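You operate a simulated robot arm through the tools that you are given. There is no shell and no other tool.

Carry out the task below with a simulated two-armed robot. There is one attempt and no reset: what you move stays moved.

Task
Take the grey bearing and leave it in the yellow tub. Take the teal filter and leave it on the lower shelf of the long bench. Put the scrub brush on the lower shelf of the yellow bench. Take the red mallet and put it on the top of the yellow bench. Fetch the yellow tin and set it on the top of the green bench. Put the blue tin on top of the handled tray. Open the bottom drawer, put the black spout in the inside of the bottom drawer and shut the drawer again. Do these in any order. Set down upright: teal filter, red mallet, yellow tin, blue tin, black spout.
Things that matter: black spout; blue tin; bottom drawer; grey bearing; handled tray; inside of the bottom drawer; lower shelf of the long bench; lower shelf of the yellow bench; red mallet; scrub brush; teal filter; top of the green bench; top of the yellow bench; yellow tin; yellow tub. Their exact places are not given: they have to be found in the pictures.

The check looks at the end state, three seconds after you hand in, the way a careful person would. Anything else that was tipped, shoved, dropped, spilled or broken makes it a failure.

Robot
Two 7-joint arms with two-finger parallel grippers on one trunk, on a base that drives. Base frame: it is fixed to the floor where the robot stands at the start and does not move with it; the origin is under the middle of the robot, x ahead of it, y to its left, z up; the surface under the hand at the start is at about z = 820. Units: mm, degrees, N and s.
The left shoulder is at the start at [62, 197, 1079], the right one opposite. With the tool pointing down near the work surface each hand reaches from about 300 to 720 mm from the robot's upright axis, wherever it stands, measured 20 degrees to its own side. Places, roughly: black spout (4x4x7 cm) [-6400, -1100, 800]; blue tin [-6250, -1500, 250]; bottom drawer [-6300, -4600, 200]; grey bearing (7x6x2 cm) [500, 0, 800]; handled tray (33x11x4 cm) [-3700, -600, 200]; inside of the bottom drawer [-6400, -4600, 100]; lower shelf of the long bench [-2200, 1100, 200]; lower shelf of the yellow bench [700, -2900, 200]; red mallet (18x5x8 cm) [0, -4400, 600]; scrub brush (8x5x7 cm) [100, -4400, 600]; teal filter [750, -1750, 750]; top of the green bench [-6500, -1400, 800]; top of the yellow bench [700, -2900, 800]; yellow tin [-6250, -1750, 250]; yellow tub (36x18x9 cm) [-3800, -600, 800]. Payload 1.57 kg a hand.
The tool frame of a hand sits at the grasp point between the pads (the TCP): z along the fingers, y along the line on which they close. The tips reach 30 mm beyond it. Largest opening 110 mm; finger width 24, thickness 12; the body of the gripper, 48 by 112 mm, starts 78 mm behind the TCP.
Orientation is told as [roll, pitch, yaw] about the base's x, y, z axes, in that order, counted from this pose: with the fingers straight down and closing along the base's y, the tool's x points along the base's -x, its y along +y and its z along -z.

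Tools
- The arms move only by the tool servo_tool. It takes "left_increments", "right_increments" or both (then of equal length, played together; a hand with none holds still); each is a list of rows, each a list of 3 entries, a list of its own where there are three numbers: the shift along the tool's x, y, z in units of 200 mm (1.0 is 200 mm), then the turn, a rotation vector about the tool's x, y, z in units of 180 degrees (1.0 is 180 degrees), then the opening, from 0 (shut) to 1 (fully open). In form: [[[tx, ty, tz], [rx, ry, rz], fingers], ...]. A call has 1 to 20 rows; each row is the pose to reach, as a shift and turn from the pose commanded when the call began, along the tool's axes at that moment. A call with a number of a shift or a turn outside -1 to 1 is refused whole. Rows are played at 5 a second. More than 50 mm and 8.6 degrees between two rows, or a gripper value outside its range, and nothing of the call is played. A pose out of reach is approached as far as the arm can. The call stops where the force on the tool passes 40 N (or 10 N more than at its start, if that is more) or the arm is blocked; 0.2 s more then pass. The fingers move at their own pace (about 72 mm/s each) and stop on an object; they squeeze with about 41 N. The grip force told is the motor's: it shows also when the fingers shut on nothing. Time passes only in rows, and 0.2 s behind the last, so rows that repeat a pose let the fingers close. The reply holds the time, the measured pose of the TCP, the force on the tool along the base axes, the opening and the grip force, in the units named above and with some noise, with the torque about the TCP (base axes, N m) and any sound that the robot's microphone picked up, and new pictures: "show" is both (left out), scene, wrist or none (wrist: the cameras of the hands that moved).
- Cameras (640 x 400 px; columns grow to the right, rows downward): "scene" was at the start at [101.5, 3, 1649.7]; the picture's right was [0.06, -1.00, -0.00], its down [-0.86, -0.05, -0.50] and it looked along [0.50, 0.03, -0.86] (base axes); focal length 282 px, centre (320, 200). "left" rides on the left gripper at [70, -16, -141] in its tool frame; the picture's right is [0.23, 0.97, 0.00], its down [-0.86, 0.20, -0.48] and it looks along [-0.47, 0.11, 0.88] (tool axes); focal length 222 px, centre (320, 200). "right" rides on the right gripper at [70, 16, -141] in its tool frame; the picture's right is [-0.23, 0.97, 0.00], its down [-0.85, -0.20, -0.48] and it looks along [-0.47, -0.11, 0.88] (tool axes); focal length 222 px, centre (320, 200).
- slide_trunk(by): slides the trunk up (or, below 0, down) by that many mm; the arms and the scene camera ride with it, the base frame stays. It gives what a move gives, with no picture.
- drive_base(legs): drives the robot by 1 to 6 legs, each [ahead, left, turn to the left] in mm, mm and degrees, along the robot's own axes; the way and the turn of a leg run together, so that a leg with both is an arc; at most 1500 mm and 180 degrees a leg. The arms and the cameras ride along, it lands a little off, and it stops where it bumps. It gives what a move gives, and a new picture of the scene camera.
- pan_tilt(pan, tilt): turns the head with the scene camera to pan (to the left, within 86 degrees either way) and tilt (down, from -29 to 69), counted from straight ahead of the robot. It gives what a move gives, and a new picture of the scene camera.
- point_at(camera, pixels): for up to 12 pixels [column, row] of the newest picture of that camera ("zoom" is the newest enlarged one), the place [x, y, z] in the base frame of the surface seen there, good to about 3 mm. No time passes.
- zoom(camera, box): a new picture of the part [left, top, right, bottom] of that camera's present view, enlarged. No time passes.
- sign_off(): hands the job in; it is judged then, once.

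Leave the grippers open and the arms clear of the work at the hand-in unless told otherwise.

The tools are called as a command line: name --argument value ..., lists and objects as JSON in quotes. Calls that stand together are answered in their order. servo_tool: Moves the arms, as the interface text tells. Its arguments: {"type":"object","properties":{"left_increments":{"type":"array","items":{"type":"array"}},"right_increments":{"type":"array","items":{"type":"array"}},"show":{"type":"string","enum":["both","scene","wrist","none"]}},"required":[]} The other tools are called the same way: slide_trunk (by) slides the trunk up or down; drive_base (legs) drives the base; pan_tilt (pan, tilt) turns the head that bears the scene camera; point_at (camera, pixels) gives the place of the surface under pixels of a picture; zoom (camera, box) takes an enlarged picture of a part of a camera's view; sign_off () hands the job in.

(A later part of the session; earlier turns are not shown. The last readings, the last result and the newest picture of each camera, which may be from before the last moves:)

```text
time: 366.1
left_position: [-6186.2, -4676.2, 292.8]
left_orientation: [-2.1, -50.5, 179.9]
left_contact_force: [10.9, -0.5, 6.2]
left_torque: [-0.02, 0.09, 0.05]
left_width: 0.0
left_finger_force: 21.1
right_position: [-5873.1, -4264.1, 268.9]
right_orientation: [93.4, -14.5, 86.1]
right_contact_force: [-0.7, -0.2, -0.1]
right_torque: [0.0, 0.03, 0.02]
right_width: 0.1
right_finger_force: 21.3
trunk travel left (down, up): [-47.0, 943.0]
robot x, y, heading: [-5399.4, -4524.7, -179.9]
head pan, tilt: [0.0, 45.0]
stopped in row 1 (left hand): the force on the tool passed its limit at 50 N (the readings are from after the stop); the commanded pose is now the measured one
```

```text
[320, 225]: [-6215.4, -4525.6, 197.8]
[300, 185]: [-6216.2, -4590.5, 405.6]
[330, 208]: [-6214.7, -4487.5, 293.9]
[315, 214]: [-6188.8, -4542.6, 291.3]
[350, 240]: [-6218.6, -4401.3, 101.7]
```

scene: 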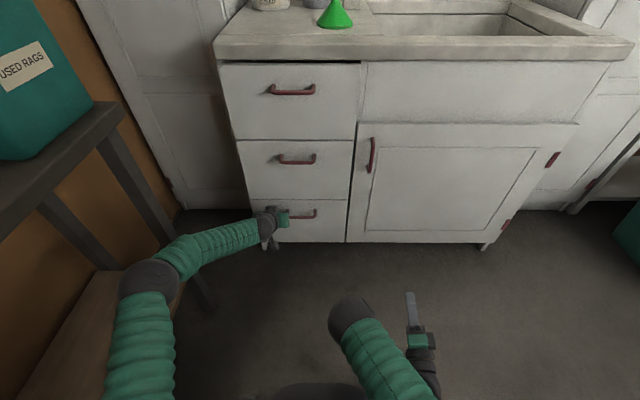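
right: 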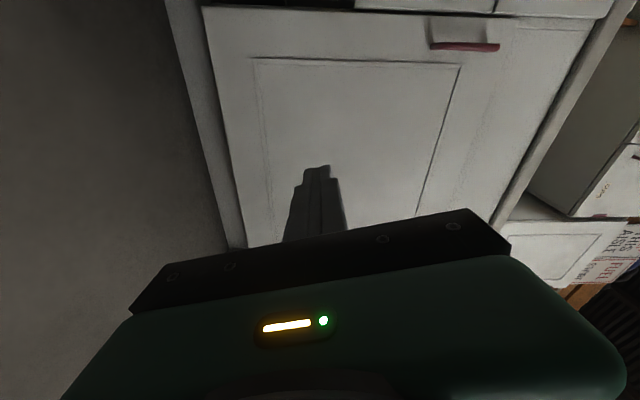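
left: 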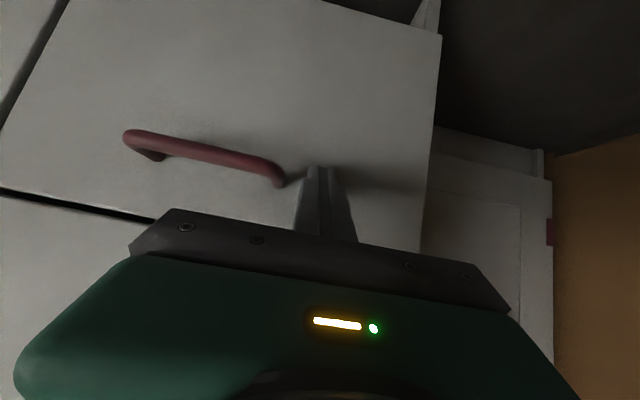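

The drawer face is back at x≈-6215, flush with the others. It's closed. I retract the left hand.

servo_tool --left_increments '[[[0.12, 0, -0.155], [0, 0, 0], 0.0], [[0.25, 0, -0.31], [0, 0, 0], 0.0], [[0.38, 0, -0.464], [0, 0, 0], 0.0], [[0.5, 0, -0.62], [0, 0, 0], 0.0], [[0.6, 0, -0.74], [0, 0, 0], 0.0], [[0.6, 0, -0.74], [0, 0, 0], 0.0]]' --show "scene"

```text
time: 367.5
left_position: [-5996.2, -4681.5, 293.6]
left_orientation: [-2.1, -50.6, 179.9]
left_contact_force: [0.5, -0.8, -0.5]
left_torque: [-0.01, -0.01, 0.01]
left_width: 0.0
left_finger_force: 21.1
right_position: [-5875.5, -4265.5, 268.1]
right_orientation: [93.2, -14.6, 86.0]
right_contact_force: [0.3, -0.3, -0.3]
right_torque: [-0.01, -0.02, -0.02]
right_width: 0.0
right_finger_force: 21.1
trunk travel left (down, up): [-47.0, 943.0]
robot x, y, heading: [-5401.8, -4518.9, -179.6]
head pan, tilt: [0.0, 45.0]
```

scene: 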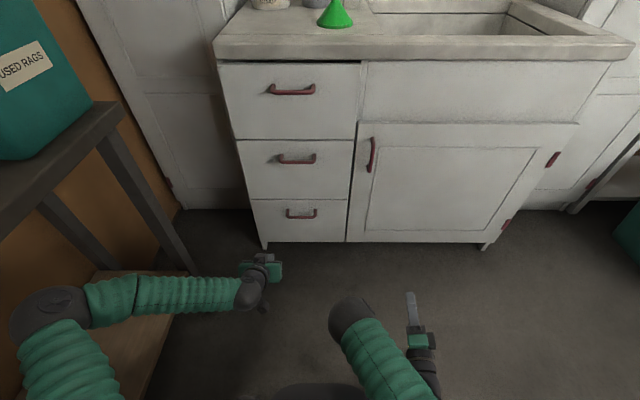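

The drawer is shut flush. I move the base right, away from the side table, then bring both hands back to pointing down.

drive_base --legs '[[0, -350, 0]]'

servo_tool --left_increments '[[[0, 0, 0], [0, 0.04, 0], 0.1], [[0, 0, 0], [0, 0.08, 0], 0.2], [[0, 0, 0], [0, 0.12, 0], 0.3], [[0, 0, 0], [0, 0.16, 0], 0.4], [[0, 0, 0], [0, 0.2, 0], 0.5], [[0, 0, 0], [0, 0.24, 0], 0.6], [[0, 0, 0], [0, 0.28, 0], 0.7], [[0, 0, 0], [0, 0.28, 0], 0.7]]' --right_increments '[[[0, 0, 0.1], [0, 0, 0], 0.1], [[0, 0, 0.25], [0, 0, 0], 0.2], [[0, 0, 0.4], [0, 0, 0], 0.3], [[0, 0, 0.5], [0, 0, 0], 0.4], [[0, 0, 0.5], [0, 0, 0], 0.5], [[0, 0, 0.5], [0, 0, 0], 0.6], [[0, 0, 0.5], [0, 0, 0], 0.6], [[0, 0, 0.5], [0, 0, 0], 0.6]]' --show "scene"

```text
time: 369.8
left_position: [-6000.3, -4317.6, 295.4]
left_orientation: [-2.1, -50.7, 179.0]
left_contact_force: [-0.2, -0.6, -0.2]
left_torque: [-0.01, 0.0, 0.0]
left_width: 0.0
left_finger_force: 21.5
right_position: [-5868.0, -3904.0, 268.4]
right_orientation: [93.4, -14.6, 85.1]
right_contact_force: [-0.1, 0.2, 0.0]
right_torque: [0.01, -0.01, -0.01]
right_width: 0.0
right_finger_force: 21.2
trunk travel left (down, up): [-47.0, 943.0]
robot x, y, heading: [-5400.8, -4173.4, 179.1]
head pan, tilt: [0.0, 45.0]
```

scene: 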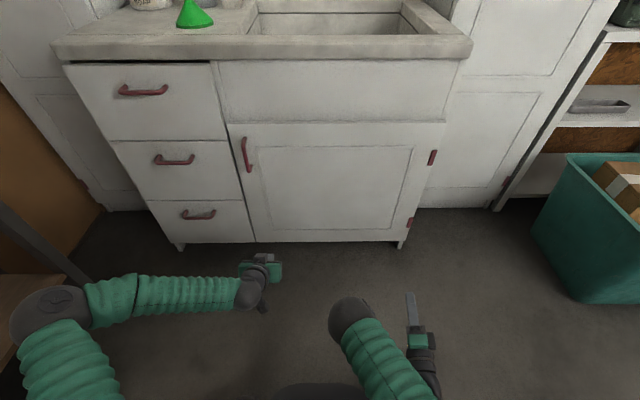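

```text
time: 371.6
left_position: [-5998.7, -4317.6, 296.0]
left_orientation: [-1.2, -0.2, 177.3]
left_contact_force: [0.1, 0.3, -0.5]
left_torque: [0.01, 0.04, 0.01]
left_width: 76.7
left_finger_force: 0.2
right_position: [-5967.4, -3897.3, 275.1]
right_orientation: [93.4, -14.5, 85.1]
right_contact_force: [-0.9, 0.0, -0.1]
right_torque: [-0.01, 0.0, 0.02]
right_width: 65.9
right_finger_force: 0.1
trunk travel left (down, up): [-47.0, 943.0]
robot x, y, heading: [-5400.4, -4166.3, 179.2]
head pan, tilt: [0.0, 45.0]
```

scene: 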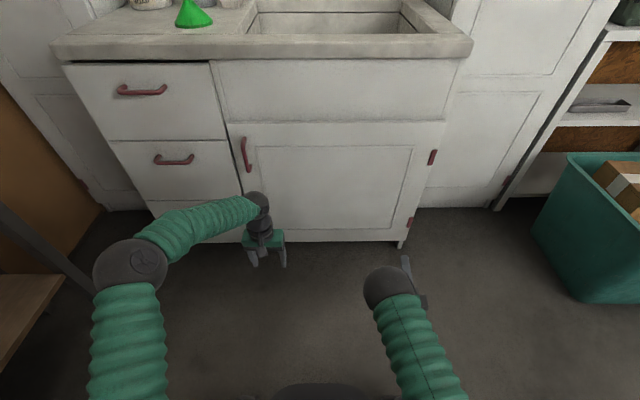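

The left hand is restored. Now I unroll the right hand.

servo_tool --right_increments '[[[0, 0, 0], [0, 0, -0.045], 0.6], [[0, 0, 0], [0, 0, -0.09], 0.6], [[0, 0, 0], [0, 0, -0.135], 0.6], [[0, 0, 0], [0, 0, -0.18], 0.6], [[0, 0, 0], [0, 0, -0.225], 0.6], [[0, 0, 0], [0, 0, -0.27], 0.6], [[0, 0, 0], [0, 0, -0.315], 0.6], [[0, 0, 0], [0, 0, -0.36], 0.6], [[0, 0, 0], [0, 0, -0.405], 0.6], [[0, 0, 0], [0, 0, -0.45], 0.6], [[0, 0, 0], [0, 0, -0.495], 0.6], [[0, 0, 0], [0, 0, -0.495], 0.6]]' --show "scene"

```text
time: 374.2
left_position: [-5999.9, -4317.1, 295.0]
left_orientation: [-1.2, -0.1, 177.3]
left_contact_force: [-0.1, -0.5, -0.4]
left_torque: [-0.01, -0.02, -0.03]
left_width: 77.2
left_finger_force: 0.1
right_position: [-5967.0, -3897.6, 274.9]
right_orientation: [-103.3, -75.9, -81.1]
right_contact_force: [-0.2, 0.1, -0.3]
right_torque: [0.0, 0.03, 0.04]
right_width: 66.0
right_finger_force: 0.1
trunk travel left (down, up): [-47.0, 943.0]
robot x, y, heading: [-5401.8, -4169.2, 179.3]
head pan, tilt: [0.0, 45.0]
```

scene: 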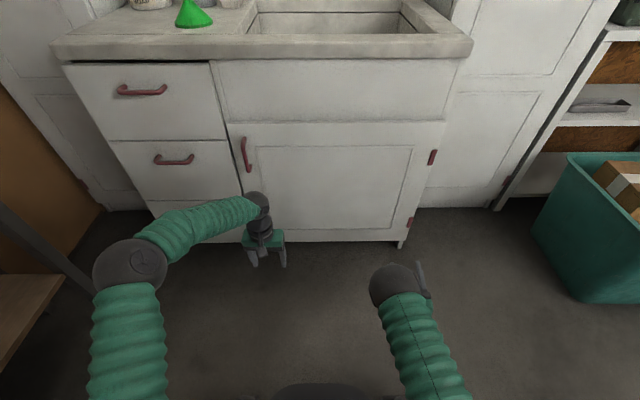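

Now I pitch the right hand back down.

servo_tool --right_increments '[[[0, 0, 0], [0, 0.045, 0], 0.6], [[0, 0, 0], [0, 0.09, 0], 0.6], [[0, 0, 0], [0, 0.135, 0], 0.6], [[0, 0, 0], [0, 0.18, 0], 0.6], [[0, 0, 0], [0, 0.225, 0], 0.6], [[0, 0, 0], [0, 0.27, 0], 0.6], [[0, 0, 0], [0, 0.315, 0], 0.6], [[0, 0, 0], [0, 0.36, 0], 0.6], [[0, 0, 0], [0, 0.405, 0], 0.6], [[0, 0, 0], [0, 0.45, 0], 0.6], [[0, 0, 0], [0, 0.495, 0], 0.6], [[0, 0, 0], [0, 0.54, 0], 0.6], [[0, 0, 0], [0, 0.575, 0], 0.6], [[0, 0, 0], [0, 0.575, 0], 0.6]]' --show "scene"

```text
time: 377.2
left_position: [-5998.7, -4316.4, 294.7]
left_orientation: [-1.2, -0.2, 177.3]
left_contact_force: [0.2, -0.2, -0.1]
left_torque: [0.01, 0.0, 0.0]
left_width: 76.5
left_finger_force: 0.0
right_position: [-5967.9, -3896.1, 274.9]
right_orientation: [-13.9, 9.9, 172.6]
right_contact_force: [-0.8, 0.2, -0.5]
right_torque: [-0.02, 0.01, -0.01]
right_width: 66.0
right_finger_force: 0.0
trunk travel left (down, up): [-47.0, 943.0]
robot x, y, heading: [-5401.2, -4168.9, 179.5]
head pan, tilt: [0.0, 45.0]
```

scene: 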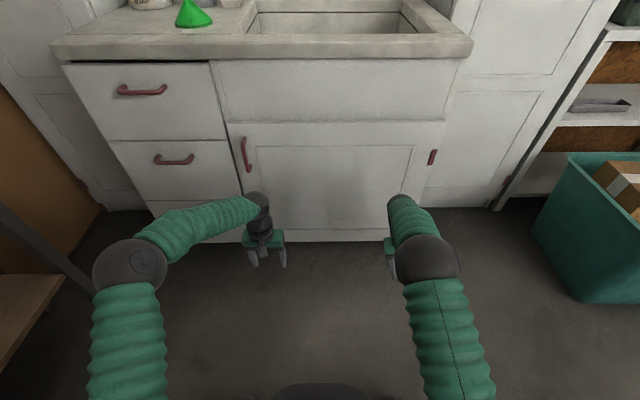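

A small residual tilt remains. I correct it and raise both hands a little.

servo_tool --right_increments '[[[0, 0, 0], [-0.03, -0.02, -0.015], 0.6], [[0, 0, 0], [-0.06, -0.042, -0.028], 0.6], [[0, 0, 0], [-0.077, -0.055, -0.037], 0.6], [[0, 0, 0], [-0.077, -0.055, -0.037], 0.6]]' --left_increments '[[[0, 0, 0], [0, 0, 0], 0.7], [[0, 0, 0], [-0.004, 0, -0.005], 0.7], [[0, 0, 0], [-0.007, 0, -0.011], 0.7], [[0, 0, 0], [-0.007, 0, -0.011], 0.7]]' --show "none"

```text
time: 378.2
left_position: [-6000.5, -4317.5, 296.0]
left_orientation: [0.1, -0.3, 179.3]
left_contact_force: [-0.1, 0.6, -0.5]
left_torque: [-0.03, 0.02, -0.02]
left_width: 76.9
left_finger_force: 0.1
right_position: [-5968.3, -3895.9, 273.8]
right_orientation: [0.7, 0.9, -179.5]
right_contact_force: [-0.6, 0.0, 0.9]
right_torque: [0.02, -0.02, 0.0]
right_width: 65.8
right_finger_force: 0.2
trunk travel left (down, up): [-47.0, 943.0]
robot x, y, heading: [-5399.8, -4164.0, 179.5]
head pan, tilt: [0.0, 45.0]
```

Both hands point down again. I retract them, raise the trunk, and leave the corridor towards the middle of the room.

servo_tool --left_increments '[[[0.2, 0, 0], [0, 0, 0], 0.7], [[0.4, 0, 0], [0, 0, 0], 0.7], [[0.6, 0, 0], [0, 0, 0], 0.7], [[0.8, 0, 0], [0, 0, 0], 0.7], [[0.95, 0, 0], [0, 0, 0], 0.7]]' --right_increments '[[[0.2, 0, 0], [0, 0, 0], 0.7], [[0.4, 0, 0], [0, 0, 0], 0.7], [[0.6, 0, 0], [0, 0, 0], 0.7], [[0.8, 0, 0], [0, 0, 0], 0.7], [[0.9, 0, 0], [0, 0, 0], 0.7]]' --show "none"

slide_trunk --by 314

slide_trunk --by 314

drive_base --legs '[[0, -1200, 0], [0, -1150, 0], [0, 0, -180]]'

pan_tilt --pan 0 --tilt 20

```text
time: 379.4
left_position: [-5806.8, -4320.5, 292.7]
left_orientation: [0.1, -0.2, 179.4]
left_contact_force: [0.4, -0.2, -0.3]
left_torque: [0.0, 0.04, -0.06]
left_width: 77.1
left_finger_force: 0.1
right_position: [-5787.4, -3894.9, 274.9]
right_orientation: [0.8, 0.8, -179.5]
right_contact_force: [0.1, -0.6, 0.3]
right_torque: [-0.02, -0.03, -0.02]
right_width: 76.9
right_finger_force: 0.0
trunk travel left (down, up): [-47.0, 943.0]
robot x, y, heading: [-5403.4, -4168.2, 179.0]
head pan, tilt: [0.0, 45.0]
```

```text
time: 382.6
left_position: [-5808.6, -4321.4, 605.7]
left_orientation: [0.2, -0.3, 179.2]
left_contact_force: [0.4, 0.4, 0.4]
left_torque: [-0.02, -0.01, 0.01]
left_width: 76.9
left_finger_force: 0.1
right_position: [-5788.1, -3896.1, 589.8]
right_orientation: [0.7, 0.8, -179.5]
right_contact_force: [-0.3, -0.4, 0.0]
right_torque: [0.0, 0.02, -0.03]
right_width: 77.0
right_finger_force: 0.0
trunk travel left (down, up): [-361.0, 629.0]
robot x, y, heading: [-5395.9, -4167.2, 179.1]
head pan, tilt: [0.0, 45.0]
```

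```text
time: 385.7
left_position: [-5808.7, -4319.9, 920.5]
left_orientation: [0.1, -0.2, 179.4]
left_contact_force: [-0.1, -0.4, 0.7]
left_torque: [-0.04, 0.03, 0.01]
left_width: 77.0
left_finger_force: 0.2
right_position: [-5788.1, -3895.3, 904.0]
right_orientation: [0.7, 0.8, -179.5]
right_contact_force: [-0.5, -0.9, 0.0]
right_torque: [0.01, -0.02, -0.02]
right_width: 76.8
right_finger_force: 0.0
trunk travel left (down, up): [-675.0, 315.0]
robot x, y, heading: [-5396.5, -4169.3, 179.3]
head pan, tilt: [0.0, 45.0]
```

```text
time: 404.3
left_position: [-4914.3, -1652.2, 920.5]
left_orientation: [0.0, -0.1, 2.3]
left_contact_force: [-0.2, 0.2, 0.0]
left_torque: [-0.02, -0.03, -0.01]
left_width: 77.2
left_finger_force: 0.1
right_position: [-4913.1, -2078.5, 903.1]
right_orientation: [0.8, 0.9, 3.5]
right_contact_force: [-0.4, 0.0, -0.4]
right_torque: [0.01, 0.01, 0.0]
right_width: 77.1
right_finger_force: 0.0
trunk travel left (down, up): [-675.0, 315.0]
robot x, y, heading: [-5315.4, -1825.9, 2.4]
head pan, tilt: [0.0, 45.0]
```

scene: 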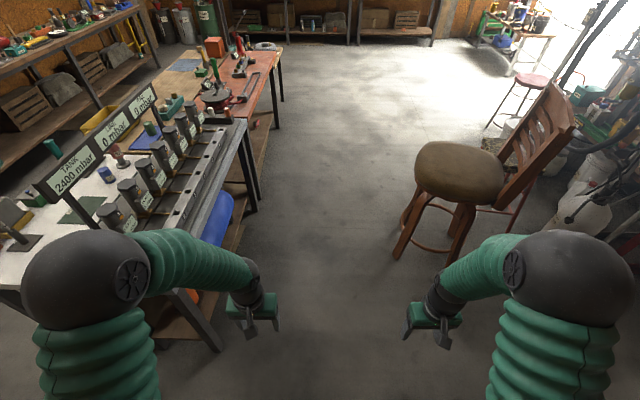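

```text
time: 405.2
left_position: [-4915.4, -1652.4, 920.9]
left_orientation: [0.0, -0.1, 2.4]
left_contact_force: [0.0, -0.3, 0.1]
left_torque: [0.03, 0.01, 0.01]
left_width: 77.1
left_finger_force: 0.0
right_position: [-4914.8, -2078.7, 905.1]
right_orientation: [0.7, 0.6, 3.4]
right_contact_force: [-0.4, -0.2, 0.0]
right_torque: [0.04, 0.02, -0.02]
right_width: 77.0
right_finger_force: 0.0
trunk travel left (down, up): [-675.0, 315.0]
robot x, y, heading: [-5313.6, -1826.7, 2.2]
head pan, tilt: [0.0, 20.0]
```

scene: 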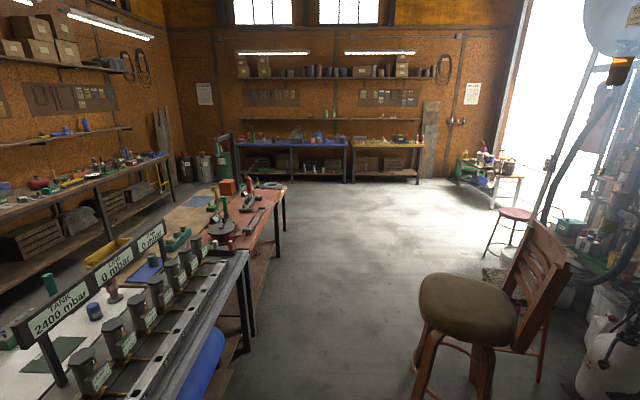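

The corridor runs between the island and the chair. I measure its width.

point_at --camera "scene" --pixels '[[250, 330], [245, 258], [284, 230], [420, 300], [415, 380], [490, 255], [520, 240], [285, 185], [300, 300], [350, 300], [560, 260], [460, 178]]'

```text
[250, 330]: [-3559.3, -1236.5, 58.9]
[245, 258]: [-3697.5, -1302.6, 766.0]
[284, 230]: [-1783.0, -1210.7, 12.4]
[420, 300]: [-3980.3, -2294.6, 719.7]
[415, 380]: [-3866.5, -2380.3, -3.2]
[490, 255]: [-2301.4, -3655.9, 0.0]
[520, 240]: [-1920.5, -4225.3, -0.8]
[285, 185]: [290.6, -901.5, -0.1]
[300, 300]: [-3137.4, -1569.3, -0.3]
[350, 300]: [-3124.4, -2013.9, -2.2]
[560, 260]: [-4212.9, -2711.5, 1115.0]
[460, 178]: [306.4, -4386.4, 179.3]
```

The corridor is about 990 mm wide, centred near y=-1800. I drive through it and on towards the far bench with the mallet and brush.

drive_base --legs '[[1450, 20, -2.2], [1450, 0, 0], [1200, -850, 0], [600, -400, 0]]'

pan_tilt --pan -50 --tilt 30

```text
time: 429.6
left_position: [-198.3, -2708.7, 922.9]
left_orientation: [0.0, -0.2, 2.6]
left_contact_force: [-0.9, 0.4, 0.4]
left_torque: [-0.01, -0.02, -0.02]
left_width: 76.7
left_finger_force: 0.1
right_position: [-195.5, -3135.0, 905.0]
right_orientation: [0.8, 0.7, 3.7]
right_contact_force: [-0.1, 0.2, 0.5]
right_torque: [0.01, -0.03, -0.01]
right_width: 76.9
right_finger_force: 0.1
trunk travel left (down, up): [-675.0, 315.0]
robot x, y, heading: [-600.4, -2884.4, 2.6]
head pan, tilt: [0.0, 20.0]
```

scene: 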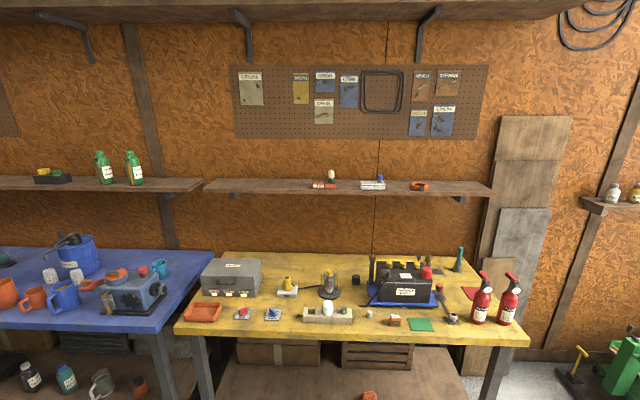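

```text
time: 430.7
left_position: [-199.1, -2710.8, 921.7]
left_orientation: [0.1, -0.4, 2.6]
left_contact_force: [0.2, 0.8, 0.4]
left_torque: [0.02, 0.01, 0.01]
left_width: 77.0
left_finger_force: 0.0
right_position: [-196.0, -3136.1, 904.3]
right_orientation: [0.8, 0.8, 3.7]
right_contact_force: [-0.2, 0.5, 0.8]
right_torque: [-0.01, -0.02, -0.02]
right_width: 76.9
right_finger_force: 0.0
trunk travel left (down, up): [-675.0, 315.0]
robot x, y, heading: [-596.6, -2884.4, 2.5]
head pan, tilt: [-50.0, 30.0]
```

scene: 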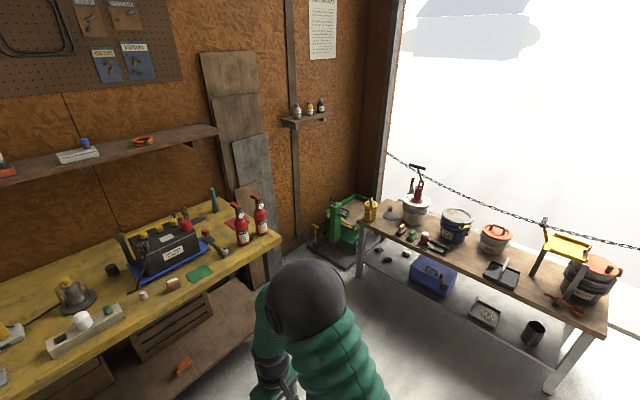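

The yellow bench is ahead and the bench with the mallet and brush is on the right. I zoom in on it.

zoom --camera "scene" --box '[350, 170, 630, 340]'

zoom --camera "scene" --box '[380, 200, 470, 260]'

```text
2.29 times, centred on (490, 255) of scene
```

zoom: 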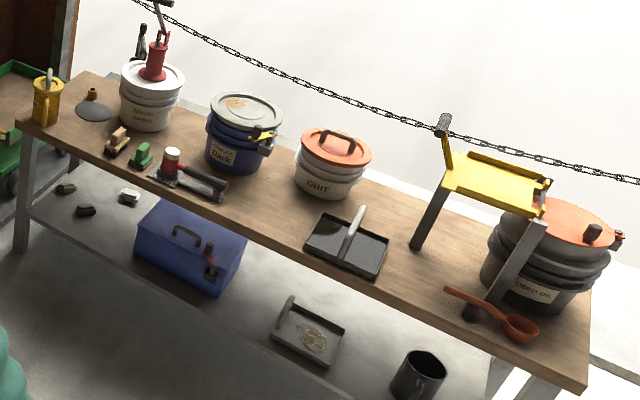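

```text
6.67 times, centred on (425, 230) of scene
```

zoom: 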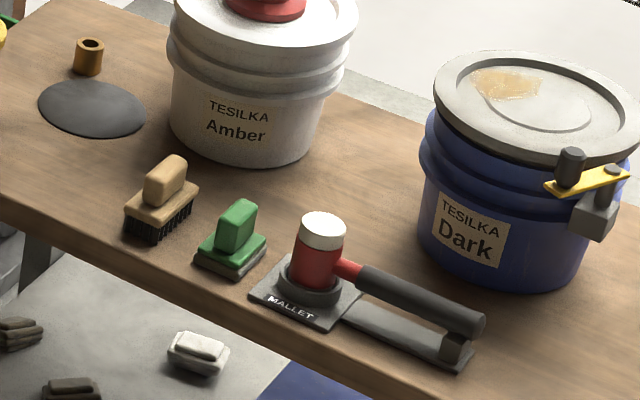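

The tan scrub brush, a green block and the red mallet (in a holder plate) are all here. I measure them and the bench.

point_at --camera "zoom" --pixels '[[165, 175], [160, 200], [150, 235], [237, 225], [323, 225], [318, 270], [400, 290], [470, 325], [300, 310], [255, 320], [560, 380], [90, 110]]'

point_at --camera "scene" --pixels '[[360, 232], [480, 290], [605, 322], [300, 250], [330, 250], [245, 265], [183, 365], [230, 340], [300, 340], [560, 350]]'

```text
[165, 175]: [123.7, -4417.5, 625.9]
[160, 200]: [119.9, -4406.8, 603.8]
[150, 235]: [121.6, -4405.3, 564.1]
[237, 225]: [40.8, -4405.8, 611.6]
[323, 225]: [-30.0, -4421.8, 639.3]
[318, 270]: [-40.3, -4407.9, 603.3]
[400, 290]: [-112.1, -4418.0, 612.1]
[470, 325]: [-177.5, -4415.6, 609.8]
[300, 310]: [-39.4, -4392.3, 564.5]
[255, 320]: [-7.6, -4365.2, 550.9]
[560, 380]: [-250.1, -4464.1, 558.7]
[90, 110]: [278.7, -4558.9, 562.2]
```

```text
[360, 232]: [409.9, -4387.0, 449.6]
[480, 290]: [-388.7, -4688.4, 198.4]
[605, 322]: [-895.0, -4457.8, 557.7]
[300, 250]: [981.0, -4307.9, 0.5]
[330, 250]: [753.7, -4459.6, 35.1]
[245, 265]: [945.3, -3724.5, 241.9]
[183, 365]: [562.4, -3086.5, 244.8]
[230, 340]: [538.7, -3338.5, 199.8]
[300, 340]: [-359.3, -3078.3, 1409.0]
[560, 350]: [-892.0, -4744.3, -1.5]
```

Bench top z≈560. The brush is at about (121,-4408) and the mallet head at about (-35,-4415) with its handle towards -x. I turn to face this bench and approach, stopping short.

drive_base --legs '[[0, 0, -92.5], [650, 650, 0]]'

pan_tilt --pan 0 --tilt 40

```text
time: 439.6
left_position: [150.2, -3975.2, 921.4]
left_orientation: [0.2, -0.3, -92.6]
left_contact_force: [-0.2, 0.3, -0.1]
left_torque: [0.01, 0.02, 0.01]
left_width: 77.1
left_finger_force: 0.2
right_position: [-274.6, -3940.9, 903.5]
right_orientation: [0.9, 0.6, -91.4]
right_contact_force: [-0.1, -1.1, -0.6]
right_torque: [-0.03, -0.02, 0.01]
right_width: 76.7
right_finger_force: 0.0
trunk travel left (down, up): [-675.0, 315.0]
robot x, y, heading: [12.0, -3563.2, -92.3]
head pan, tilt: [-50.0, 30.0]
```

scene: 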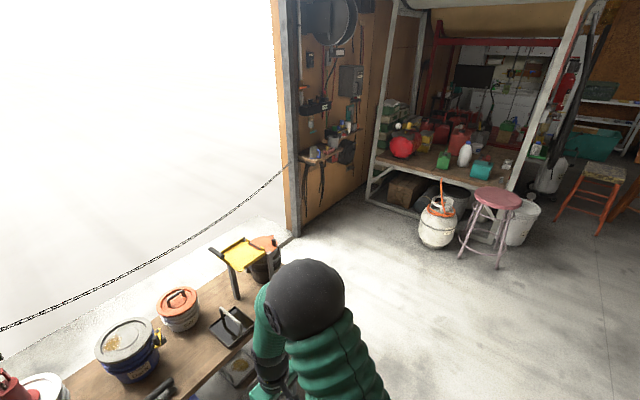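

```text
time: 440.7
left_position: [151.5, -3976.0, 922.8]
left_orientation: [0.1, -0.1, -92.5]
left_contact_force: [-0.1, 0.0, 0.1]
left_torque: [0.03, -0.01, -0.02]
left_width: 76.9
left_finger_force: 0.1
right_position: [-273.3, -3940.4, 904.4]
right_orientation: [0.9, 0.7, -91.4]
right_contact_force: [-0.4, -0.1, 1.0]
right_torque: [0.0, 0.03, -0.02]
right_width: 76.9
right_finger_force: 0.0
trunk travel left (down, up): [-675.0, 315.0]
robot x, y, heading: [12.9, -3560.2, -92.6]
head pan, tilt: [0.0, 40.0]
```

scene: 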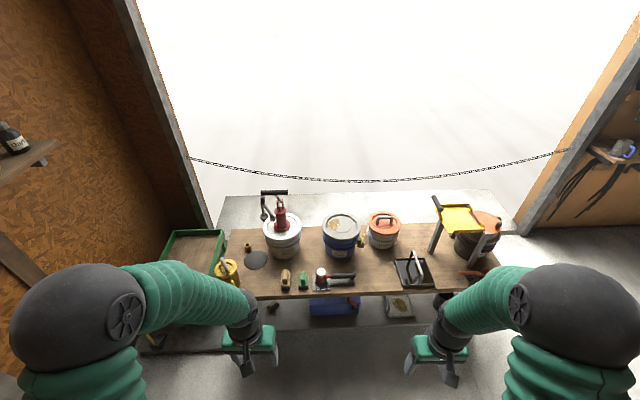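

I test turning the right hand by 90° about its vertical axis in free space, since the mallet's handle lies across my view.

servo_tool --right_increments '[[[0, 0, 0], [0, 0, 0.045], 0.7], [[0, 0, 0], [0, 0, 0.09], 0.7], [[0, 0, 0], [0, 0, 0.135], 0.7], [[0, 0, 0], [0, 0, 0.18], 0.7], [[0, 0, 0], [0, 0, 0.225], 0.7], [[0, 0, 0], [0, 0, 0.27], 0.7], [[0, 0, 0], [0, 0, 0.315], 0.7], [[0, 0, 0], [0, 0, 0.36], 0.7], [[0, 0, 0], [0, 0, 0.405], 0.7], [[0, 0, 0], [0, 0, 0.45], 0.7], [[0, 0, 0], [0, 0, 0.495], 0.7], [[0, 0, 0], [0, 0, 0.495], 0.7]]'

```text
time: 443.3
left_position: [150.9, -3975.2, 922.7]
left_orientation: [0.1, -0.3, -92.5]
left_contact_force: [-0.5, -0.7, 0.4]
left_torque: [0.02, 0.0, 0.01]
left_width: 76.9
left_finger_force: 0.0
right_position: [-271.7, -3941.1, 905.8]
right_orientation: [-0.5, 0.8, 179.4]
right_contact_force: [-0.2, -0.3, 0.0]
right_torque: [0.01, 0.0, 0.01]
right_width: 77.1
right_finger_force: 0.0
trunk travel left (down, up): [-675.0, 315.0]
robot x, y, heading: [10.8, -3560.8, -92.3]
head pan, tilt: [0.0, 40.0]
```

scene: 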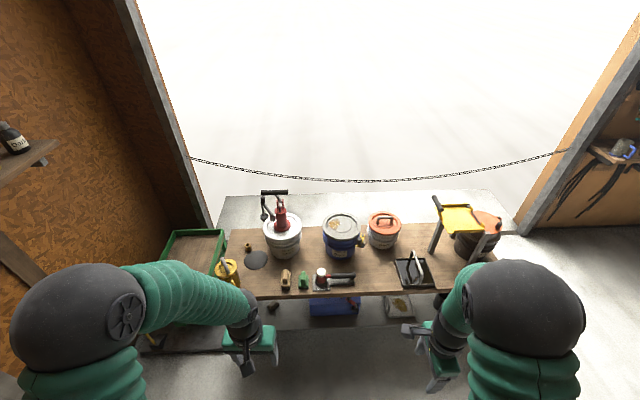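
right: 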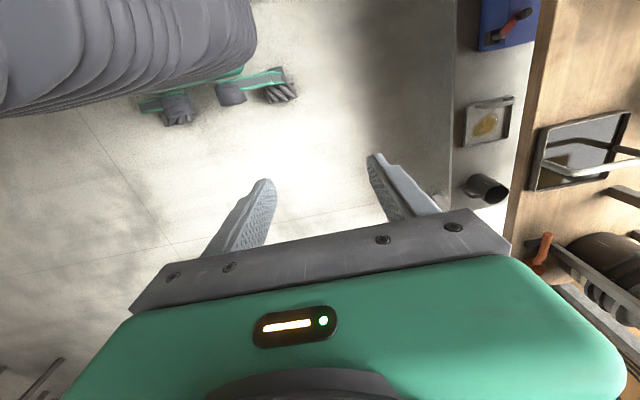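

The 90° turn works. I straighten the heading and move to about (60,-3845).

drive_base --legs '[[285, 40, 2.3]]'

pan_tilt --pan 0 --tilt 50

```text
time: 445.3
left_position: [198.6, -4252.7, 923.3]
left_orientation: [0.2, -0.4, -90.3]
left_contact_force: [-1.3, 0.0, -0.3]
left_torque: [0.03, -0.04, -0.01]
left_width: 77.1
left_finger_force: 0.1
right_position: [-226.9, -4235.6, 905.5]
right_orientation: [-0.6, 0.8, -178.3]
right_contact_force: [0.2, 0.3, -0.9]
right_torque: [-0.01, -0.05, -0.02]
right_width: 77.2
right_finger_force: 0.0
trunk travel left (down, up): [-675.0, 315.0]
robot x, y, heading: [47.7, -3848.4, -90.0]
head pan, tilt: [0.0, 40.0]
```

scene: 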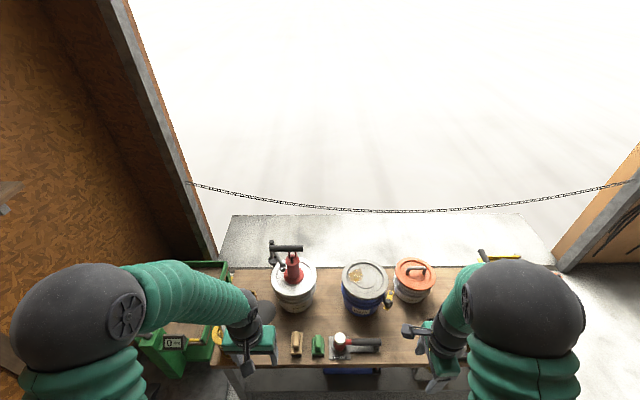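

```text
time: 446.0
left_position: [199.5, -4253.5, 922.8]
left_orientation: [0.2, -0.2, -90.3]
left_contact_force: [0.3, -0.9, -0.9]
left_torque: [0.03, 0.0, -0.03]
left_width: 76.9
left_finger_force: 0.0
right_position: [-226.0, -4235.9, 905.4]
right_orientation: [-0.7, 0.9, -178.4]
right_contact_force: [-0.5, -0.1, -0.2]
right_torque: [0.01, 0.0, 0.0]
right_width: 76.9
right_finger_force: 0.0
trunk travel left (down, up): [-675.0, 315.0]
robot x, y, heading: [46.3, -3847.1, -90.2]
head pan, tilt: [0.0, 50.0]
```

scene: 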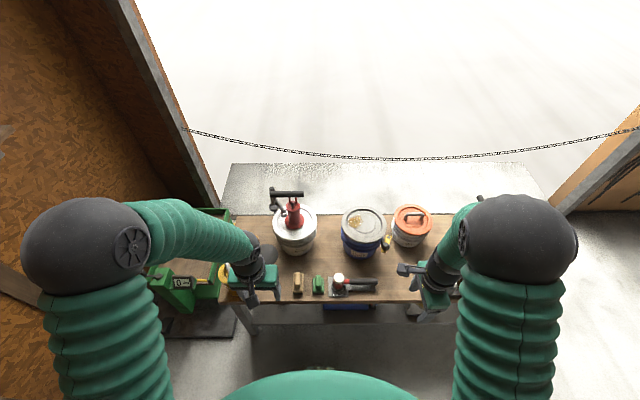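

Good view of the mallet at (345,283) and the brush at (298,283). I zoom and measure.

zoom --camera "scene" --box '[270, 250, 400, 320]'

point_at --camera "zoom" --pixels '[[335, 130], [335, 115], [318, 130], [355, 130], [335, 195], [440, 168], [510, 165], [370, 170], [135, 125], [135, 160], [135, 200], [240, 150]]'

```text
4.92 times, centred on (335, 285) of scene
```

zoom: 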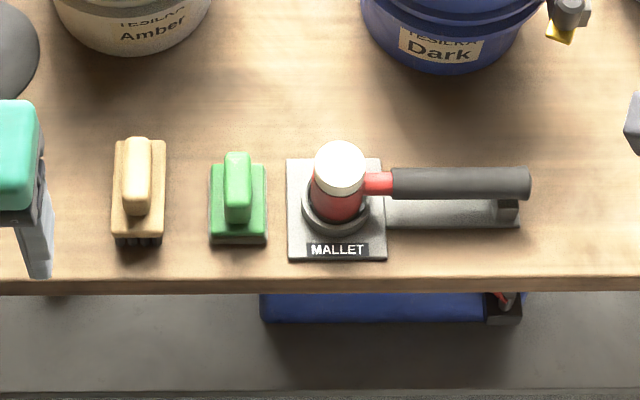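

```text
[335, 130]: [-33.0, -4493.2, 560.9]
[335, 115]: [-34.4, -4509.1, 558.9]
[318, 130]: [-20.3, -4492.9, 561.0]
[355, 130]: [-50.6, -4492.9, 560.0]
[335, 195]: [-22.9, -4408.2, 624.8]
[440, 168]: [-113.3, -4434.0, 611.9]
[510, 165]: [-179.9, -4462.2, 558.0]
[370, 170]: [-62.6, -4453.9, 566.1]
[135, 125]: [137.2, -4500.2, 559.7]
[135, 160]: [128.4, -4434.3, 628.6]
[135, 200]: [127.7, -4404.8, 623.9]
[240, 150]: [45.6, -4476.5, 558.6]
```

point_at --camera "zoom" --pixels '[[340, 150], [340, 165], [340, 185], [320, 165], [362, 165], [380, 183], [450, 180], [525, 180], [137, 150], [137, 175], [126, 180], [149, 180]]'

point_at --camera "zoom" --pixels '[[340, 215], [336, 225], [136, 212], [118, 160], [160, 160], [137, 236], [330, 272], [290, 200], [450, 210], [505, 208], [440, 65], [380, 200]]'

```text
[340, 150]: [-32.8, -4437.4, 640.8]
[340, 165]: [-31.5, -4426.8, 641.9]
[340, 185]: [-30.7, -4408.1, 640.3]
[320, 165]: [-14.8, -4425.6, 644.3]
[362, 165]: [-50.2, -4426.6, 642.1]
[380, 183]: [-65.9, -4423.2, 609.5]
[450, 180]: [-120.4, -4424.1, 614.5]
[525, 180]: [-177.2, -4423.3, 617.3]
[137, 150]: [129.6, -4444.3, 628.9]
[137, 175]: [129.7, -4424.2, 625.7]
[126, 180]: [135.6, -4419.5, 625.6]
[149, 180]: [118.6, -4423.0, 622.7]
```

```text
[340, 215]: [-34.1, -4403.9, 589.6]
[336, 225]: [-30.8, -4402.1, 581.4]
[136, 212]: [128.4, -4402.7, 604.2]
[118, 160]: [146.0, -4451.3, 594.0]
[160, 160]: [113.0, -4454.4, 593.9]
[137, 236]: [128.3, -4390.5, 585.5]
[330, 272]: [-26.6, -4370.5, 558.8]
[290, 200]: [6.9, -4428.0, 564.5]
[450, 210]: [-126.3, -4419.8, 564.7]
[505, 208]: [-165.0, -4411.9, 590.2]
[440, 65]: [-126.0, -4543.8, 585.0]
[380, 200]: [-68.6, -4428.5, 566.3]
```

Mallet head centre ≈(-32,-4425), top 641, handle at z≈607 along -x. Brush knob centre ≈(129,-4424), top 628. I lower the trunk 220 mm and bring the right hand over the mallet head.

slide_trunk --by -220

servo_tool --right_increments '[[[0.1, 0.05, -0.1], [0, 0, 0.004], 0.7], [[0.25, 0.2, -0.15], [0, 0, 0.009], 0.7], [[0.4, 0.36, -0.15], [0, 0, 0.009], 0.7], [[0.55, 0.52, -0.15], [0, 0, 0.009], 0.7], [[0.7, 0.68, -0.15], [0, 0, 0.009], 0.7], [[0.85, 0.82, -0.15], [0, 0, 0.009], 0.7], [[0.97, 0.94, -0.15], [0, 0, 0.009], 0.7], [[0.97, 0.94, -0.15], [0, 0, 0.009], 0.7]]'

```text
time: 448.4
left_position: [201.1, -4252.9, 703.1]
left_orientation: [0.1, -0.4, -90.4]
left_contact_force: [0.3, -0.7, 0.3]
left_torque: [0.01, -0.03, 0.0]
left_width: 77.1
left_finger_force: 0.0
right_position: [-225.3, -4234.5, 686.7]
right_orientation: [-0.5, 0.8, -178.3]
right_contact_force: [-0.1, -0.3, -0.3]
right_torque: [-0.04, 0.01, 0.01]
right_width: 77.0
right_finger_force: 0.1
trunk travel left (down, up): [-455.0, 535.0]
robot x, y, heading: [44.2, -3849.8, -90.3]
head pan, tilt: [0.0, 50.0]
```

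```text
time: 450.2
left_position: [201.2, -4252.1, 702.7]
left_orientation: [0.0, -0.3, -90.3]
left_contact_force: [-0.6, 0.2, -0.2]
left_torque: [-0.01, 0.03, -0.01]
left_width: 77.0
left_finger_force: 0.0
right_position: [-23.9, -4414.4, 716.4]
right_orientation: [-0.6, 0.6, -179.9]
right_contact_force: [0.1, 0.4, 0.5]
right_torque: [0.0, 0.04, 0.0]
right_width: 76.9
right_finger_force: 0.0
trunk travel left (down, up): [-455.0, 535.0]
robot x, y, heading: [43.6, -3848.5, -90.6]
head pan, tilt: [0.0, 50.0]
```

scene: 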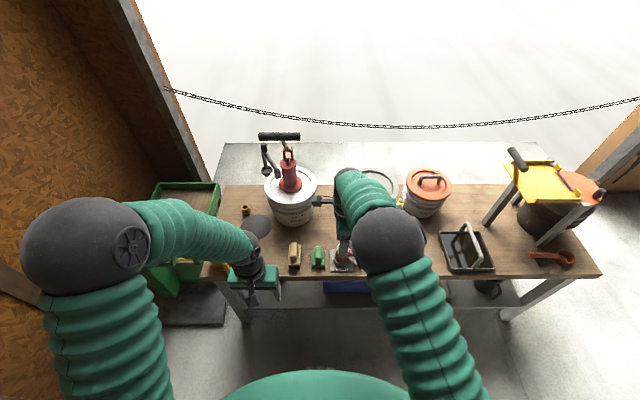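
right: 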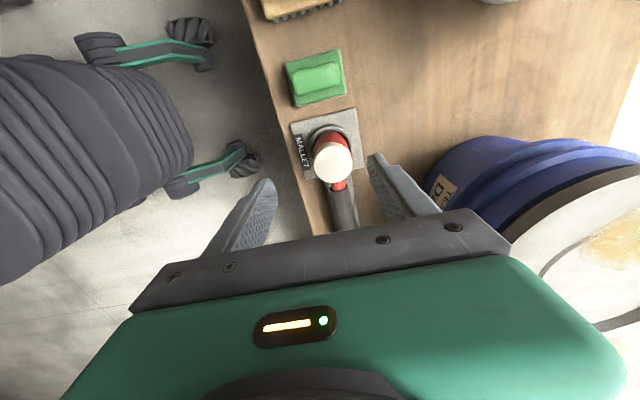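

I measure the mallet head from the wrist view.

point_at --camera "right" --pixels '[[333, 165], [316, 165], [350, 165], [333, 150], [333, 180], [330, 135], [343, 205], [460, 190], [500, 240]]'

```text
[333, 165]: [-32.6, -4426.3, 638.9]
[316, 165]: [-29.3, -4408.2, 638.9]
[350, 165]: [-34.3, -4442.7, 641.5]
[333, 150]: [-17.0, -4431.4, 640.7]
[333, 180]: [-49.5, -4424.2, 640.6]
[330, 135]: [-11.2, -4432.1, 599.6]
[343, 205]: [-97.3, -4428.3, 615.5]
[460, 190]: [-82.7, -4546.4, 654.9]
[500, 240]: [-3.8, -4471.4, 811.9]
```

Head centre ≈(-33,-4426). I centre and lower to z≈650, fingers straddling it front and back.

servo_tool --right_increments '[[[-0.045, 0.06, 0], [0, 0, 0], 0.7], [[-0.045, 0.06, 0.15], [0, 0, 0], 0.7], [[-0.045, 0.06, 0.3], [0, 0, 0], 0.7], [[-0.045, 0.06, 0.3], [0, 0, 0], 0.7]]' --show "wrist"

```text
time: 451.2
left_position: [199.9, -4252.0, 703.7]
left_orientation: [0.1, -0.4, -90.4]
left_contact_force: [-0.2, -0.3, -0.1]
left_torque: [0.03, 0.03, -0.01]
left_width: 76.9
left_finger_force: 0.1
right_position: [-35.6, -4429.2, 656.9]
right_orientation: [-0.4, 0.8, -179.9]
right_contact_force: [-0.9, -0.2, -0.5]
right_torque: [-0.02, 0.01, -0.01]
right_width: 76.8
right_finger_force: 0.2
trunk travel left (down, up): [-455.0, 535.0]
robot x, y, heading: [43.6, -3849.7, -90.3]
head pan, tilt: [0.0, 50.0]
```

right: 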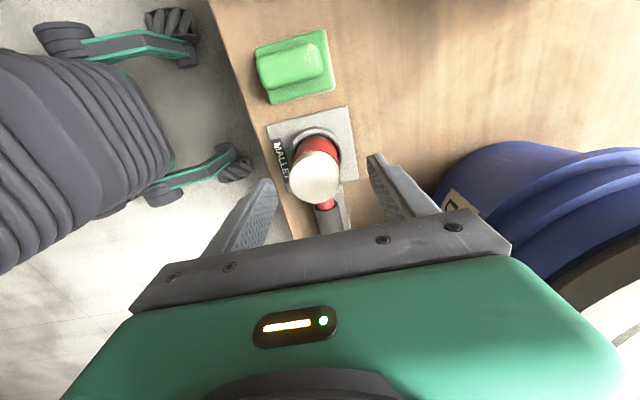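

Well placed. I lower 28 mm more and close.

servo_tool --right_increments '[[[0, 0, 0.08], [0, 0, 0], 0.7], [[0, 0, 0.145], [0, 0, 0], 0.7], [[0, 0, 0.145], [0, 0, 0], 0.7], [[0, 0, 0.145], [0, 0, 0], 0.5], [[0, 0, 0.145], [0, 0, 0], 0.35], [[0, 0, 0.145], [0, 0, 0], 0.1], [[0, 0, 0.145], [0, 0, 0], 0.05], [[0, 0, 0.145], [0, 0, 0], 0.05]]' --show "wrist"

```text
time: 453.0
left_position: [201.3, -4252.8, 701.9]
left_orientation: [0.0, -0.4, -90.3]
left_contact_force: [-0.2, 1.3, 0.9]
left_torque: [0.01, 0.05, 0.0]
left_width: 76.9
left_finger_force: 0.1
right_position: [-31.1, -4429.0, 627.5]
right_orientation: [-0.6, 0.8, -179.9]
right_contact_force: [0.2, 1.7, 0.4]
right_torque: [0.07, -0.04, -0.03]
right_width: 40.5
right_finger_force: 40.9
trunk travel left (down, up): [-455.0, 535.0]
robot x, y, heading: [43.8, -3851.1, -90.4]
head pan, tilt: [0.0, 50.0]
```

right: 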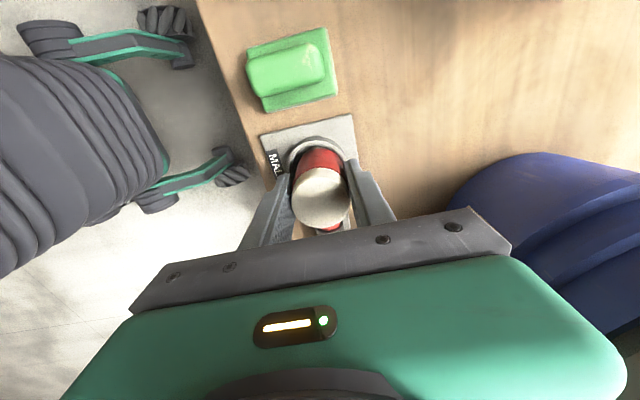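

It grips the head at 40.5 mm. I lift slowly out of the holder.

servo_tool --right_increments '[[[0, 0, -0.05], [0, 0, 0], 0.05], [[0, 0, -0.1], [0, 0, 0], 0.05], [[0, 0, -0.2], [0, 0, 0], 0.05], [[0, 0, -0.35], [0, 0, 0], 0.05], [[0, 0, -0.55], [0, 0, 0], 0.05], [[0, 0, -0.75], [0, 0, 0], 0.05], [[0, 0, -0.75], [0, 0, 0], 0.05]]'

```text
time: 454.6
left_position: [199.8, -4253.8, 701.0]
left_orientation: [0.2, -0.3, -90.3]
left_contact_force: [-0.1, 0.4, -0.5]
left_torque: [-0.01, -0.02, -0.03]
left_width: 77.0
left_finger_force: 0.2
right_position: [-35.1, -4434.0, 777.2]
right_orientation: [-0.7, 0.7, -179.9]
right_contact_force: [0.1, 0.5, -3.8]
right_torque: [-0.03, -0.08, -0.02]
right_width: 40.2
right_finger_force: 41.0
trunk travel left (down, up): [-455.0, 535.0]
robot x, y, heading: [43.9, -3851.2, -90.2]
head pan, tilt: [0.0, 50.0]
```

scene: 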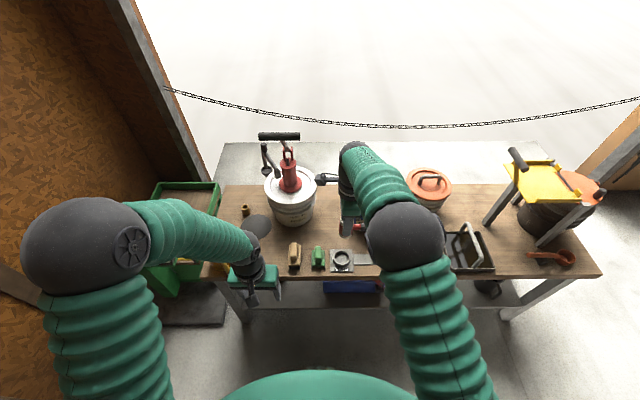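
right: 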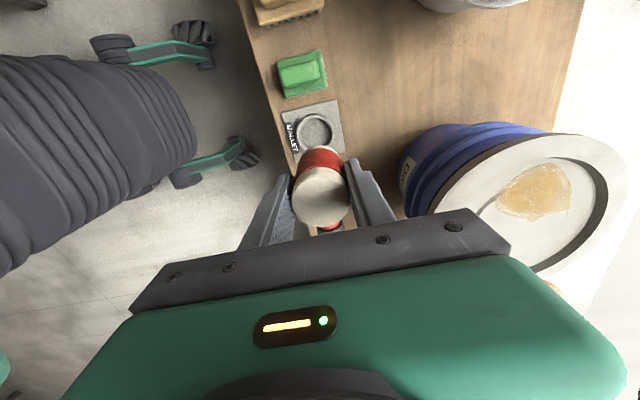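

The mallet is free of its holder, weighing about 3.8 N. I pull it back towards me, then right.

servo_tool --right_increments '[[[0, -0.2, -0.05], [0, 0, 0], 0.05], [[0, -0.4, -0.1], [0, 0, 0], 0.05], [[0, -0.6, -0.15], [0, 0, 0], 0.05], [[-0.1, -0.8, -0.15], [0, 0, 0], 0.05], [[-0.3, -0.9, -0.15], [0, 0, 0], 0.05], [[-0.5, -0.95, -0.15], [0, 0, 0], 0.05], [[-0.7, -0.95, -0.15], [0, 0, 0], 0.05], [[-0.9, -0.95, -0.15], [0, 0, 0], 0.05], [[-0.9, -0.95, -0.15], [0, 0, 0], 0.05]]'

servo_tool --right_increments '[[[0, 0, 0], [0, 0, 0], 0.05], [[0, 0, 0], [0, 0, 0], 0.05], [[0, 0, 0], [0, 0, 0], 0.05]]' --show "none"

servo_tool --right_increments '[[[0, 0, 0], [0, 0, 0], 0.05], [[0, 0, 0], [0, 0, 0], 0.05]]' --show "none"

```text
time: 456.6
left_position: [199.7, -4252.5, 703.1]
left_orientation: [0.1, -0.4, -90.2]
left_contact_force: [0.4, 0.1, 0.2]
left_torque: [0.03, -0.03, 0.01]
left_width: 77.1
left_finger_force: 0.0
right_position: [-217.6, -4243.6, 803.6]
right_orientation: [-0.7, 0.8, -179.9]
right_contact_force: [0.2, -0.5, -3.5]
right_torque: [0.0, -0.08, 0.0]
right_width: 40.4
right_finger_force: 41.4
trunk travel left (down, up): [-455.0, 535.0]
robot x, y, heading: [44.2, -3846.7, -90.3]
head pan, tilt: [0.0, 50.0]
```

scene: 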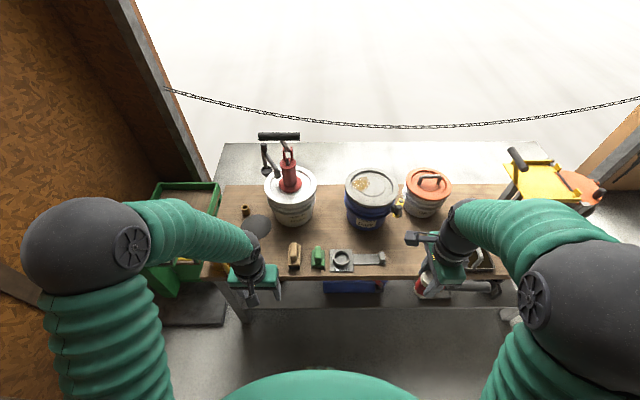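
right: 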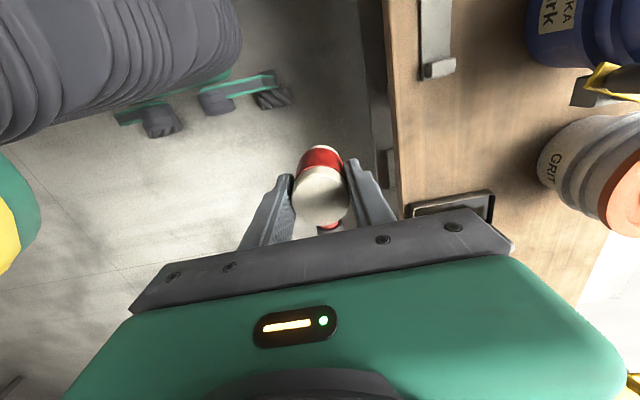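

```text
time: 457.4
left_position: [199.3, -4253.0, 702.0]
left_orientation: [0.0, -0.2, -90.3]
left_contact_force: [-0.8, 0.7, -0.4]
left_torque: [0.01, -0.01, -0.02]
left_width: 77.1
left_finger_force: 0.0
right_position: [-217.2, -4245.0, 804.4]
right_orientation: [-0.5, 0.9, -179.9]
right_contact_force: [-1.1, 0.1, -3.3]
right_torque: [0.0, -0.05, 0.0]
right_width: 40.3
right_finger_force: 41.0
trunk travel left (down, up): [-455.0, 535.0]
robot x, y, heading: [43.8, -3852.0, -90.2]
head pan, tilt: [0.0, 50.0]
```

```text
time: 458.0
left_position: [199.9, -4253.0, 702.6]
left_orientation: [0.0, -0.2, -90.2]
left_contact_force: [0.5, -0.1, -0.5]
left_torque: [0.03, 0.01, 0.0]
left_width: 77.1
left_finger_force: 0.0
right_position: [-217.2, -4244.1, 803.9]
right_orientation: [-0.6, 0.9, -179.9]
right_contact_force: [0.9, 0.4, -3.7]
right_torque: [-0.02, -0.06, -0.03]
right_width: 40.4
right_finger_force: 40.1
trunk travel left (down, up): [-455.0, 535.0]
robot x, y, heading: [43.4, -3848.9, -90.3]
head pan, tilt: [0.0, 50.0]
```

Now the brush with the left hand: over its knob first, at height.

servo_tool --left_increments '[[[0, -0.18, 0], [0, 0, 0], 0.7], [[-0.1, -0.355, 0], [0, 0, 0], 0.7], [[-0.3, -0.355, 0], [0, 0, 0], 0.6], [[-0.5, -0.355, 0], [0, 0, 0], 0.6], [[-0.7, -0.355, 0], [0, 0, 0], 0.6], [[-0.855, -0.355, 0], [0, 0, 0], 0.6], [[-0.855, -0.355, 0], [0, 0, 0], 0.6]]'

```text
time: 459.6
left_position: [130.0, -4423.4, 705.0]
left_orientation: [0.0, -0.4, -90.3]
left_contact_force: [0.0, 0.4, 1.2]
left_torque: [-0.01, 0.0, -0.02]
left_width: 66.2
left_finger_force: 0.1
right_position: [-217.7, -4243.8, 803.7]
right_orientation: [-0.6, 0.9, -180.0]
right_contact_force: [-0.4, 0.3, -4.4]
right_torque: [-0.02, -0.06, -0.04]
right_width: 40.0
right_finger_force: 41.0
trunk travel left (down, up): [-455.0, 535.0]
robot x, y, heading: [44.1, -3849.4, -90.0]
head pan, tilt: [0.0, 50.0]
```

scene: 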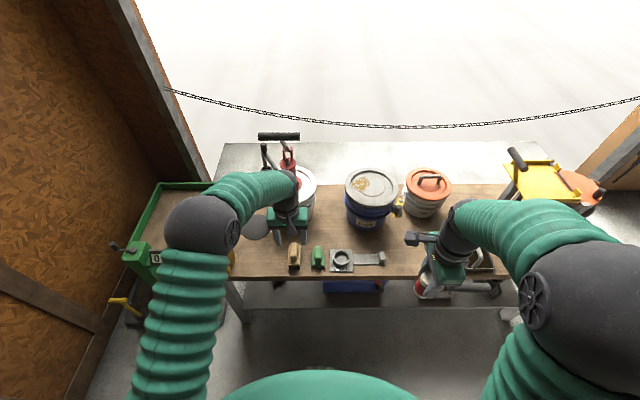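
left: 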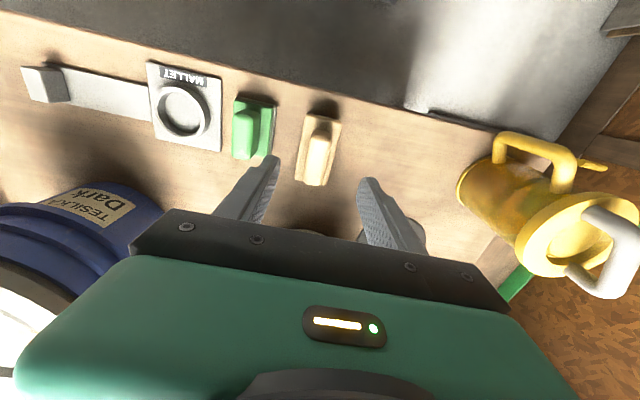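

I measure the brush from this view.

point_at --camera "left" --pixels '[[318, 150], [318, 172], [310, 155], [327, 155], [320, 138], [303, 140], [338, 140], [250, 145], [262, 120]]'

```text
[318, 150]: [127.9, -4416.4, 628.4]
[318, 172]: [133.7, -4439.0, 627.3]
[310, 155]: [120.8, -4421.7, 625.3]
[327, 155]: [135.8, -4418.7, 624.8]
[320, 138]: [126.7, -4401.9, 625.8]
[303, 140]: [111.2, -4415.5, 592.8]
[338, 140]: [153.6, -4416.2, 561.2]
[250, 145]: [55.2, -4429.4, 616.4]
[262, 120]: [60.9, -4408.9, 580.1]
```

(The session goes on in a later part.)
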